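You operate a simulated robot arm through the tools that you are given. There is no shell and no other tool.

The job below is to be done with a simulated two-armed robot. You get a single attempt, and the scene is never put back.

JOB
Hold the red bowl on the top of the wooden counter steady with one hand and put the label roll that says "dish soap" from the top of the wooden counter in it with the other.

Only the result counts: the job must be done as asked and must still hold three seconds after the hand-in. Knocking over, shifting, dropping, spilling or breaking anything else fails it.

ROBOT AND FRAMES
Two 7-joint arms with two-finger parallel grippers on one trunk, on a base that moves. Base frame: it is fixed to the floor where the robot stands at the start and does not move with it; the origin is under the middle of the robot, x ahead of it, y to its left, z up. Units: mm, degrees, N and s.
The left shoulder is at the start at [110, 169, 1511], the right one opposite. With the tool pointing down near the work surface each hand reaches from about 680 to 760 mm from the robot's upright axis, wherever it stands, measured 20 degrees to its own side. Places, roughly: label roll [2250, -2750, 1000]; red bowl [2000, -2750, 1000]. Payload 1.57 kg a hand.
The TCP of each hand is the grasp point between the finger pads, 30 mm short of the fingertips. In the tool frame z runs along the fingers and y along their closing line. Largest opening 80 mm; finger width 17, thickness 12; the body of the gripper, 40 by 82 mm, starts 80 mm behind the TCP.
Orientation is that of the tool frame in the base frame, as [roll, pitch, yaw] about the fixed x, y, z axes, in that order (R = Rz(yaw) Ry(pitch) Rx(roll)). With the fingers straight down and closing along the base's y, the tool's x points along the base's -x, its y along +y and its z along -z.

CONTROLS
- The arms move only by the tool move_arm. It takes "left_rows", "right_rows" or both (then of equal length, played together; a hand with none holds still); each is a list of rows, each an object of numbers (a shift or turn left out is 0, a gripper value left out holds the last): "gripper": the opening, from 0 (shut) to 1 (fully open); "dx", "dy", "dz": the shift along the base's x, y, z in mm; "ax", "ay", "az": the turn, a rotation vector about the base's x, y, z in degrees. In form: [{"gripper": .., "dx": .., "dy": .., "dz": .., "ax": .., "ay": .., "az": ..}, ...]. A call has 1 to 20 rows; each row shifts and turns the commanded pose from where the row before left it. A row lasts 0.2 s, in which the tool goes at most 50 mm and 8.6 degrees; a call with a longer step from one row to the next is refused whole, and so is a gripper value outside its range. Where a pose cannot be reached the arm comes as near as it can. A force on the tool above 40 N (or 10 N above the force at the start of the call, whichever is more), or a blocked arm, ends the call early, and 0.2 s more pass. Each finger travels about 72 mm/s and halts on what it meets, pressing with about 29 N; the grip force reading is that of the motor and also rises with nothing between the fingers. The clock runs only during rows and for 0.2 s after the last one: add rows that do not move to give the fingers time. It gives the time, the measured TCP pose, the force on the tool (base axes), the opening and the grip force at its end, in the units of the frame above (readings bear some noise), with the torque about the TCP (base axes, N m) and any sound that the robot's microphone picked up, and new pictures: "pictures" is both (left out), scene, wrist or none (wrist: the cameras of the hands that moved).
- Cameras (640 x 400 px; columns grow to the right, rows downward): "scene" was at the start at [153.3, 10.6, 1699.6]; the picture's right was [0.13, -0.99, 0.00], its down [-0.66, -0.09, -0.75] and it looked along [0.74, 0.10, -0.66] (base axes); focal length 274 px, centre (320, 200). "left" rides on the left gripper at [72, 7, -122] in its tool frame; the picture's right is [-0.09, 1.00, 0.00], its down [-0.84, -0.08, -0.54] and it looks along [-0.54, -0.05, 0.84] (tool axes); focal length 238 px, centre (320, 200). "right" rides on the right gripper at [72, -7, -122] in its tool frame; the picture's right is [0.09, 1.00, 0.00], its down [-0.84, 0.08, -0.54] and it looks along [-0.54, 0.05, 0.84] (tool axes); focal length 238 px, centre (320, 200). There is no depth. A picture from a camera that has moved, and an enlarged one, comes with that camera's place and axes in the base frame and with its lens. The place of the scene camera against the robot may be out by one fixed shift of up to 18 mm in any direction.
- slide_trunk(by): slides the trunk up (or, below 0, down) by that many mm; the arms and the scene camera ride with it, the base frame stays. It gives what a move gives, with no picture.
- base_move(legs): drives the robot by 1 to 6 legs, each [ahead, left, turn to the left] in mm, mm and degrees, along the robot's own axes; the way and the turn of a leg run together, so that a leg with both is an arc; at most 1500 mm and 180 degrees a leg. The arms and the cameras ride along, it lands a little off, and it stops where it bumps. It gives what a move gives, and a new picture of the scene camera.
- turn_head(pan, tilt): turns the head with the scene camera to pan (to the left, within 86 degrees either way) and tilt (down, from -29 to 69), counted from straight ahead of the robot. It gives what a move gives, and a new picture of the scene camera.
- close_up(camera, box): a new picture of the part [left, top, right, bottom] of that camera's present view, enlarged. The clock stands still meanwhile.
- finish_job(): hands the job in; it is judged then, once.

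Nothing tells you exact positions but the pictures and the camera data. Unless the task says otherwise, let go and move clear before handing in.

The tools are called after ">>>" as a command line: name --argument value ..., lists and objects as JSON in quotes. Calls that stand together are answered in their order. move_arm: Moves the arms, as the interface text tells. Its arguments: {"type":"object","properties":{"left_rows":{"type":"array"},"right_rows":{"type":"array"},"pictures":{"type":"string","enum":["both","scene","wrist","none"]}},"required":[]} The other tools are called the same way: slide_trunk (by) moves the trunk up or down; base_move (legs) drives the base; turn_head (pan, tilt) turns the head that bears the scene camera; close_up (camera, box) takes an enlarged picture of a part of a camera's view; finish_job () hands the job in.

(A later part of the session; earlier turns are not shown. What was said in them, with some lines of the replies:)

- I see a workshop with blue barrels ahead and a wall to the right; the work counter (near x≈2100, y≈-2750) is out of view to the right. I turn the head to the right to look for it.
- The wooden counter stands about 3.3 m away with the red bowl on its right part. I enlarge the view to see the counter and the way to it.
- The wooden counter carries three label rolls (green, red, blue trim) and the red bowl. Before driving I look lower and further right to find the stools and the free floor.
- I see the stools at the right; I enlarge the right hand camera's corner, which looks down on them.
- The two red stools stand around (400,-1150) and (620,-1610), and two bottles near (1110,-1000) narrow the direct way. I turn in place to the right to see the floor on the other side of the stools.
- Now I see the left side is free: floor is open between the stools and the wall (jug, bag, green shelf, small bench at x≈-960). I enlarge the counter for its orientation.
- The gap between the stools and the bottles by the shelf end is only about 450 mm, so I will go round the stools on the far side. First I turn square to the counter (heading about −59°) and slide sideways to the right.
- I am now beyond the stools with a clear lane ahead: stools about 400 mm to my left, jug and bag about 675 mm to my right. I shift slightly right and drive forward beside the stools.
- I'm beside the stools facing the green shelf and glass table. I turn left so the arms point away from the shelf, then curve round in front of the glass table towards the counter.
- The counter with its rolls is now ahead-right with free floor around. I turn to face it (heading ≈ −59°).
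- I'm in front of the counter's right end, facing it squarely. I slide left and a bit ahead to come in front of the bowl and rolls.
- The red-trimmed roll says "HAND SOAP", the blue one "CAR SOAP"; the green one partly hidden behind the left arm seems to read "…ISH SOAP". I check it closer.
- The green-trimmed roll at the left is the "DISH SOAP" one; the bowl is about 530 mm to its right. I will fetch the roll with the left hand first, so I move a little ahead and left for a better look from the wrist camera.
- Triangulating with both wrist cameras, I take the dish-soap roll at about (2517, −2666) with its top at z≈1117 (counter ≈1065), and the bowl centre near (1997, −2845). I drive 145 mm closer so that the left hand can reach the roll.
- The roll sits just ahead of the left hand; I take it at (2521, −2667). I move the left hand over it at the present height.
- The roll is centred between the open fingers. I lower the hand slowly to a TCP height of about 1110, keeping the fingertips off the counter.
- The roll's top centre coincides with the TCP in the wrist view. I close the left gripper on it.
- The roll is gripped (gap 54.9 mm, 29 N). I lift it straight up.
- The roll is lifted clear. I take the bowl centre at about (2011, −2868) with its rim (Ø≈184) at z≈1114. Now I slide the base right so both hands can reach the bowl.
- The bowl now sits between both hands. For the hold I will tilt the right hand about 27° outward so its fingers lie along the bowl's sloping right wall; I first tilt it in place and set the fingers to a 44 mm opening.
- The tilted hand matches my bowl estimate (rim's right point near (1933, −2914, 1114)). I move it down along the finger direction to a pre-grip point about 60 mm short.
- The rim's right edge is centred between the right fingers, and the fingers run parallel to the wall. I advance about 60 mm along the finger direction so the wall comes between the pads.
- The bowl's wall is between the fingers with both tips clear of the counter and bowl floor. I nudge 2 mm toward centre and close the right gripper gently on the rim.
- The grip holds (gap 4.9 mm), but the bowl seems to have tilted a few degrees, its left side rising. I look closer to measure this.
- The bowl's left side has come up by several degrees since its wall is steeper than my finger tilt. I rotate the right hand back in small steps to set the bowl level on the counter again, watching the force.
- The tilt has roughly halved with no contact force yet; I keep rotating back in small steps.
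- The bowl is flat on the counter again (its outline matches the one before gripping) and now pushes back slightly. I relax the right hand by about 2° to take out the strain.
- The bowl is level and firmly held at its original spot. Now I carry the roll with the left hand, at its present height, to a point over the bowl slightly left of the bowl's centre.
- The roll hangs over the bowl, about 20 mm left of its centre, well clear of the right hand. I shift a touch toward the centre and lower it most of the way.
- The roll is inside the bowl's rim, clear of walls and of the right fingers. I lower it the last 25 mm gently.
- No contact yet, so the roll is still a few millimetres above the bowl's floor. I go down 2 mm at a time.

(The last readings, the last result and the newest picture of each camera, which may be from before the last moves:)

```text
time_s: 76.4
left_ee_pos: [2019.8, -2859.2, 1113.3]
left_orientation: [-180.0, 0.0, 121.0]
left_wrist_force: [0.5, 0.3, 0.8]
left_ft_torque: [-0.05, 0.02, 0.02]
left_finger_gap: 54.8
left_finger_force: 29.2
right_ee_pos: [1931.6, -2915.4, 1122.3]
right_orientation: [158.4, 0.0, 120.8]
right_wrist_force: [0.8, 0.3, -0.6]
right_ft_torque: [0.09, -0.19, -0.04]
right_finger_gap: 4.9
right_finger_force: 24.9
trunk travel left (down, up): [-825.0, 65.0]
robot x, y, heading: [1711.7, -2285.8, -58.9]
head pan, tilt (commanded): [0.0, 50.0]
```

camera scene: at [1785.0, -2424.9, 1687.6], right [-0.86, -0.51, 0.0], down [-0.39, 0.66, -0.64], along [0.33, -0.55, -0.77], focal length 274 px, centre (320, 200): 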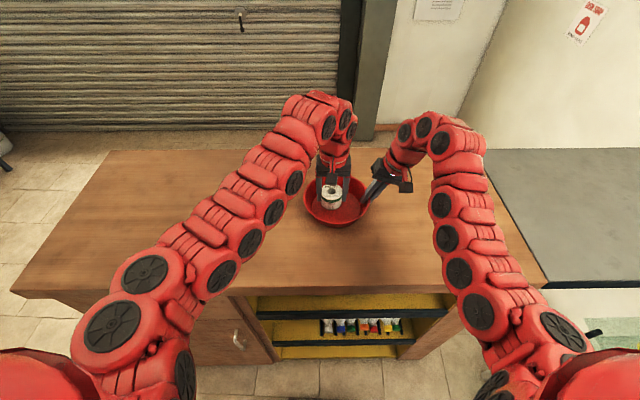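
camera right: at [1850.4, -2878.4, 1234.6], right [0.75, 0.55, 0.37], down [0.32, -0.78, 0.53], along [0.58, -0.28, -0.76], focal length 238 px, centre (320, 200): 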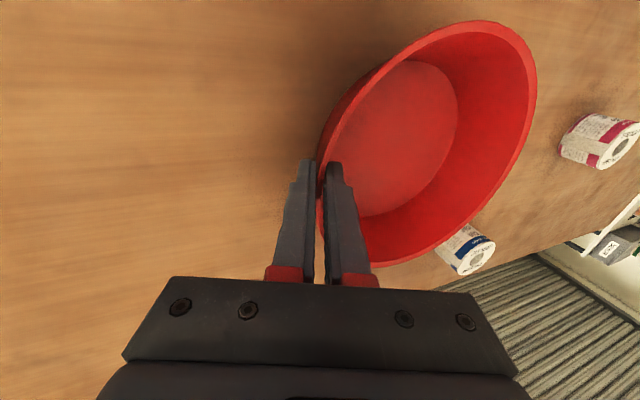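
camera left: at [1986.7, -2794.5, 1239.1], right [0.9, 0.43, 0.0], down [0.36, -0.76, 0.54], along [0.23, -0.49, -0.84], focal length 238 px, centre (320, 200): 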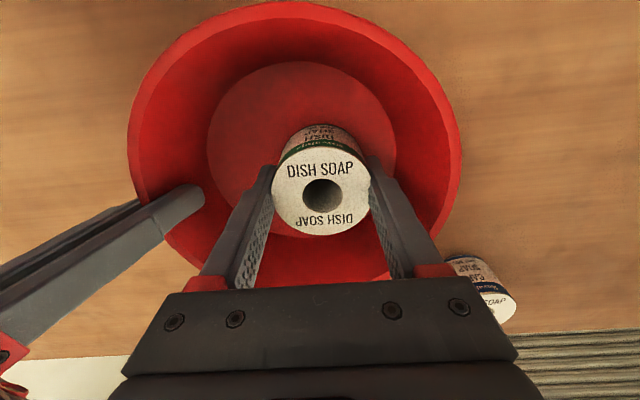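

The roll is now about touching the bowl's floor. I open the left gripper slowly, only as far as needed.

>>> move_arm --left_rows '[{"gripper": 0.7}, {"gripper": 0.76}, {"gripper": 0.82}, {"gripper": 0.86}, {"gripper": 0.86}, {"gripper": 0.86}]' --pictures "wrist"

>>> close_up --camera "right" --box '[300, 0, 620, 280]'

>>> close_up --camera "scene" --box '[290, 140, 400, 240]'

```text
time_s: 77.8
left_ee_pos: [2018.9, -2858.2, 1112.7]
left_orientation: [179.9, -0.1, 121.0]
left_wrist_force: [0.2, 0.0, 0.7]
left_ft_torque: [0.0, -0.02, -0.02]
left_finger_gap: 68.5
left_finger_force: 0.1
right_ee_pos: [1931.7, -2914.8, 1123.1]
right_orientation: [158.5, -0.1, 120.9]
right_wrist_force: [-0.4, 0.2, 0.9]
right_ft_torque: [0.14, -0.23, -0.01]
right_finger_gap: 4.8
right_finger_force: 25.1
trunk travel left (down, up): [-825.0, 65.0]
robot x, y, heading: [1713.5, -2286.3, -59.3]
head pan, tilt (commanded): [0.0, 50.0]
camera left: at [1987.0, -2794.0, 1234.8], right [0.9, 0.43, 0.0], down [0.36, -0.76, 0.54], along [0.23, -0.49, -0.84], focal length 238 px, centre (320, 200)
```

left: 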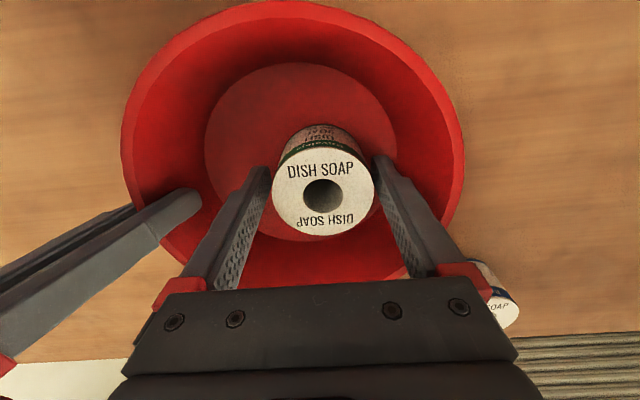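

```text
1.43 times, centred on (460, 140) of right
camera zoom: at [1850.4, -2878.4, 1234.8], right [0.75, 0.55, 0.37], down [0.32, -0.78, 0.53], along [0.58, -0.28, -0.76], focal length 340 px, centre (120, 286)
```

zoom: 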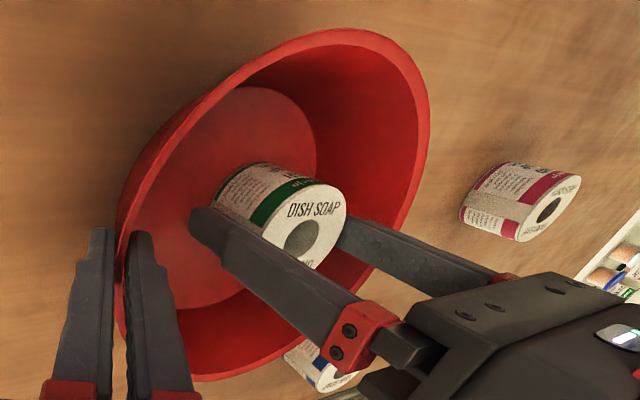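

```text
4.00 times, centred on (345, 190) of scene
camera zoom: at [1785.1, -2424.8, 1687.6], right [-0.86, -0.51, 0.0], down [-0.39, 0.66, -0.64], along [0.33, -0.55, -0.77], focal length 1098 px, centre (220, 240)
```

zoom: 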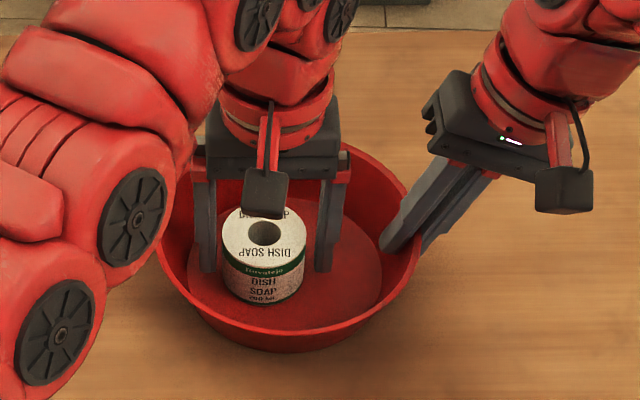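

The roll stands free on the bowl's floor with the fingers apart. I raise the left hand straight up while the right keeps holding the bowl.

>>> move_arm --left_rows '[{"dz": 5}, {"dz": 8}, {"dz": 12}, {"dz": 15}, {"dz": 20}, {"dz": 20}, {"dz": 20}, {"dz": 20}, {"dz": 0}]' --pictures "both"

```text
time_s: 79.8
left_ee_pos: [2019.1, -2858.5, 1230.8]
left_orientation: [180.0, -0.1, 121.0]
left_wrist_force: [-0.1, -0.1, -1.3]
left_ft_torque: [0.0, 0.01, 0.04]
left_finger_gap: 68.6
left_finger_force: 0.0
right_ee_pos: [1933.7, -2914.8, 1122.9]
right_orientation: [158.4, 0.0, 120.9]
right_wrist_force: [-1.0, -0.4, 1.6]
right_ft_torque: [0.12, -0.25, -0.04]
right_finger_gap: 4.9
right_finger_force: 24.8
trunk travel left (down, up): [-825.0, 65.0]
robot x, y, heading: [1713.6, -2292.5, -58.8]
head pan, tilt (commanded): [0.0, 50.0]
camera scene: at [1784.9, -2424.9, 1687.6], right [-0.86, -0.51, 0.0], down [-0.39, 0.66, -0.64], along [0.33, -0.55, -0.77], focal length 274 px, centre (320, 200)
camera left: at [1986.6, -2794.1, 1353.6], right [0.9, 0.43, 0.0], down [0.36, -0.76, 0.54], along [0.23, -0.49, -0.84], focal length 238 px, centre (320, 200)
```

scene: 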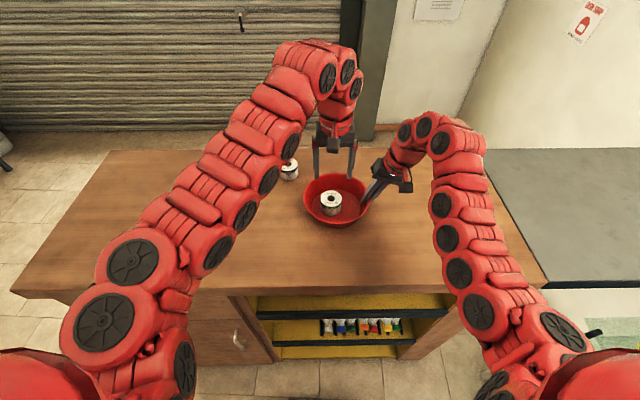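
left: 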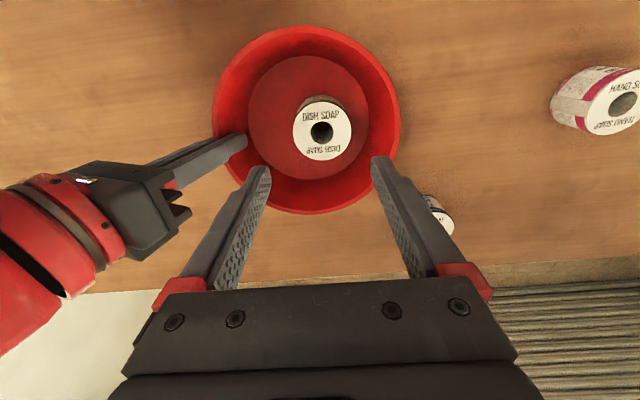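

The "DISH SOAP" roll stands upright inside the bowl. I move the left hand away to the left, then open the right gripper to let the bowl go.

>>> move_arm --left_rows '[{"dz": 5}, {"dx": 17, "dy": 10}, {"dx": 17, "dy": 10}, {"dx": 17, "dy": 10}, {"dx": 17, "dy": 10}, {"dx": 17, "dy": 10}, {"dx": 17, "dy": 10}, {"dx": 17, "dy": 10}, {"dz": 0}]' --pictures "none"

>>> move_arm --right_rows '[{"gripper": 0.08}, {"gripper": 0.12}, {"gripper": 0.2}, {"gripper": 0.3}, {"gripper": 0.4}, {"gripper": 0.5}, {"gripper": 0.5}]' --pictures "both"

>>> close_up --camera "scene" --box '[290, 140, 450, 240]'

```text
time_s: 81.8
left_ee_pos: [2137.4, -2789.7, 1236.5]
left_orientation: [-179.9, 0.0, 121.0]
left_wrist_force: [0.6, -0.6, 0.8]
left_ft_torque: [-0.02, 0.03, 0.0]
left_finger_gap: 68.7
left_finger_force: 0.0
right_ee_pos: [1933.6, -2914.9, 1123.7]
right_orientation: [158.4, 0.0, 120.9]
right_wrist_force: [0.3, 0.2, 0.2]
right_ft_torque: [0.11, -0.19, 0.02]
right_finger_gap: 4.8
right_finger_force: 25.9
trunk travel left (down, up): [-825.0, 65.0]
robot x, y, heading: [1716.0, -2293.8, -59.1]
head pan, tilt (commanded): [0.0, 50.0]
```

```text
time_s: 83.4
left_ee_pos: [2137.2, -2788.6, 1237.5]
left_orientation: [-179.9, -0.1, 121.0]
left_wrist_force: [-0.6, -0.4, -0.1]
left_ft_torque: [-0.01, 0.0, 0.0]
left_finger_gap: 68.8
left_finger_force: 0.0
right_ee_pos: [1932.5, -2914.3, 1123.7]
right_orientation: [158.4, -0.1, 121.0]
right_wrist_force: [-0.1, -0.4, 0.0]
right_ft_torque: [-0.01, -0.02, -0.01]
right_finger_gap: 39.9
right_finger_force: 0.1
trunk travel left (down, up): [-825.0, 65.0]
robot x, y, heading: [1714.0, -2287.6, -58.8]
head pan, tilt (commanded): [0.0, 50.0]
camera scene: at [1785.1, -2424.9, 1687.6], right [-0.86, -0.51, 0.0], down [-0.39, 0.66, -0.64], along [0.33, -0.55, -0.77], focal length 274 px, centre (320, 200)
camera right: at [1850.4, -2878.4, 1234.7], right [0.75, 0.55, 0.37], down [0.32, -0.78, 0.53], along [0.58, -0.28, -0.76], focal length 238 px, centre (320, 200)
```

scene: 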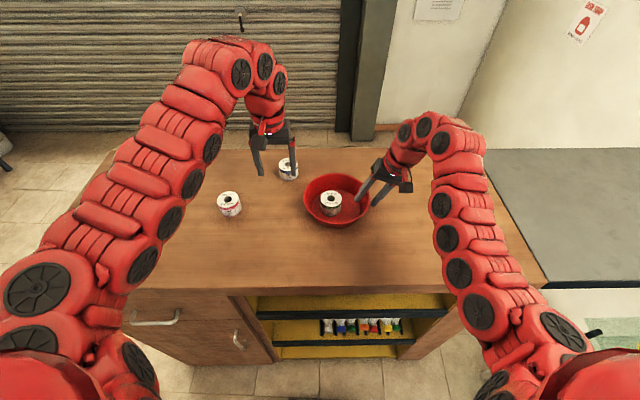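
right: 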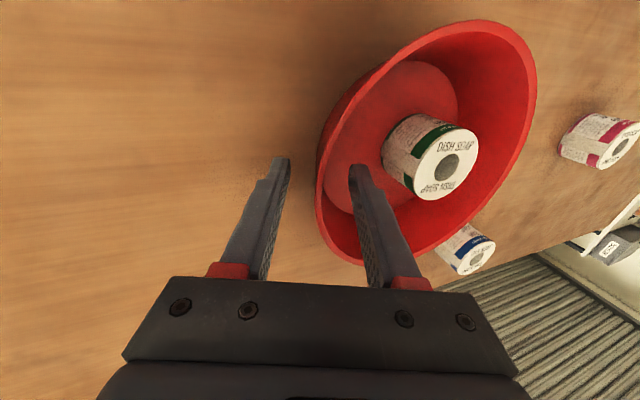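

```text
4.00 times, centred on (370, 190) of scene
camera zoom: at [1785.1, -2424.9, 1687.6], right [-0.86, -0.51, 0.0], down [-0.39, 0.66, -0.64], along [0.33, -0.55, -0.77], focal length 1098 px, centre (120, 240)
```

zoom: 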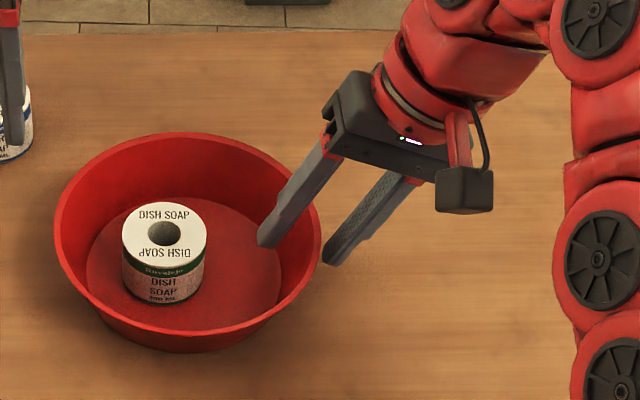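

Both hands have let go and the bowl rests flat with the roll in it. I draw the right hand back along its finger direction, then move it aside.

>>> move_arm --right_rows '[{"dx": -2.5, "dy": -1.5, "dz": 7.4}, {"dx": -4.7, "dy": -2.8, "dz": 14}, {"dx": -4.7, "dy": -2.8, "dz": 14}, {"dx": -4.7, "dy": -2.8, "dz": 14}, {"dx": -4.7, "dy": -2.8, "dz": 14}, {"dx": -4.7, "dy": -2.8, "dz": 14}, {"dx": -4.7, "dy": -2.8, "dz": 14}, {"dx": -15, "dy": -9, "dz": 5}, {"dx": -15, "dy": -9, "dz": 5}, {"dx": -15, "dy": -9, "dz": 5}, {"dz": 0}]' --pictures "both"

>>> close_up --camera "scene" --box '[200, 130, 400, 240]'

```text
time_s: 85.8
left_ee_pos: [2138.2, -2789.2, 1237.5]
left_orientation: [-180.0, 0.0, 121.0]
left_wrist_force: [0.2, 0.4, 0.4]
left_ft_torque: [0.01, 0.02, 0.01]
left_finger_gap: 68.7
left_finger_force: 0.1
right_ee_pos: [1858.0, -2959.3, 1228.5]
right_orientation: [158.4, 0.0, 120.9]
right_wrist_force: [-0.1, 0.7, 0.2]
right_ft_torque: [-0.01, -0.01, -0.04]
right_finger_gap: 40.1
right_finger_force: 0.1
trunk travel left (down, up): [-825.0, 65.0]
robot x, y, heading: [1715.3, -2290.4, -59.0]
head pan, tilt (commanded): [0.0, 50.0]
camera scene: at [1785.3, -2424.9, 1687.5], right [-0.86, -0.51, 0.0], down [-0.39, 0.66, -0.64], along [0.33, -0.55, -0.77], focal length 274 px, centre (320, 200)
camera right: at [1775.3, -2924.5, 1340.7], right [0.75, 0.55, 0.37], down [0.32, -0.78, 0.53], along [0.58, -0.28, -0.76], focal length 238 px, centre (320, 200)
```

scene: 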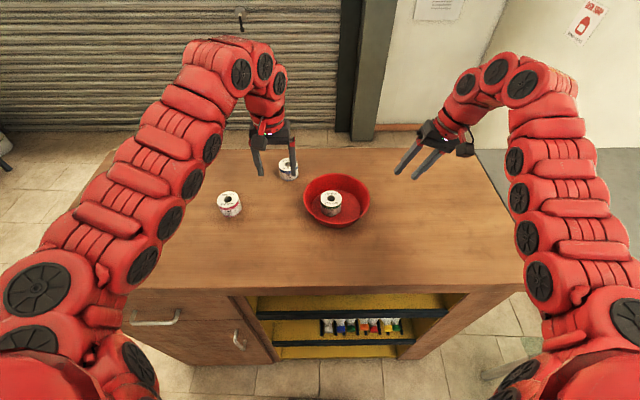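
right: 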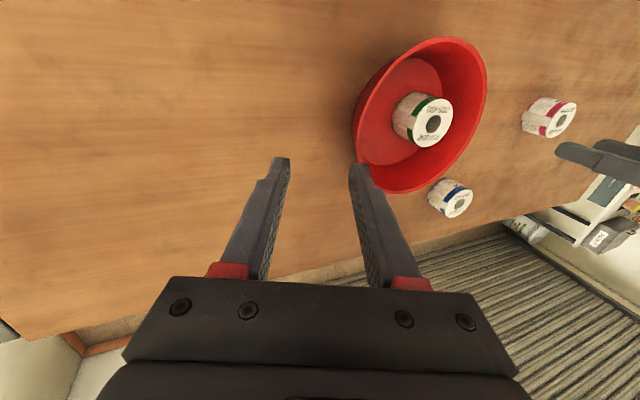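

```text
3.20 times, centred on (300, 185) of scene
camera zoom: at [1785.3, -2424.9, 1687.5], right [-0.86, -0.51, 0.0], down [-0.39, 0.66, -0.64], along [0.33, -0.55, -0.77], focal length 878 px, centre (384, 248)
```

zoom: 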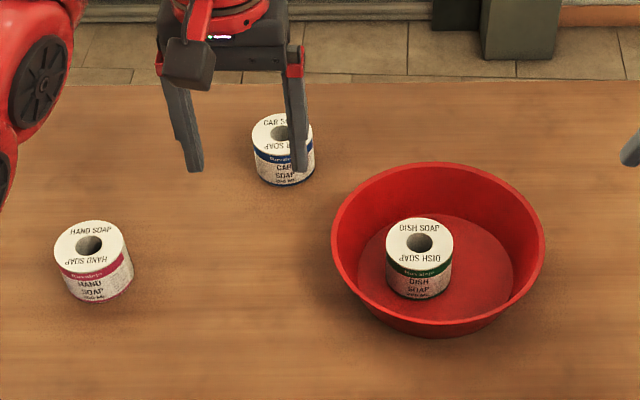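

The "DISH SOAP" roll stands upright in the red bowl, which sits flat on the counter at its original spot. The other two rolls haven't moved and both hands are clear, so I hand the job in.

>>> finish_job

```text
The job is handed in.
```

The "DISH SOAP" roll is standing upright in the red bowl on the wooden counter. The right hand held the bowl's rim while the left hand set the roll inside.

- **Bowl:** When the right hand first gripped the rim, the bowl tilted by roughly 5–6 degrees. I turned the hand back until the bowl lay flat again, before the roll went in. In the last pictures it sits level, within a few millimetres of where it started.
- **Surroundings:** The "HAND SOAP" and "CAR SOAP" rolls did not move. I drove around the stools, floor bottles and shelves, and the robot reported no bumps.
- **Hands:** Both grippers were open and clear of the bowl when I handed the job in.
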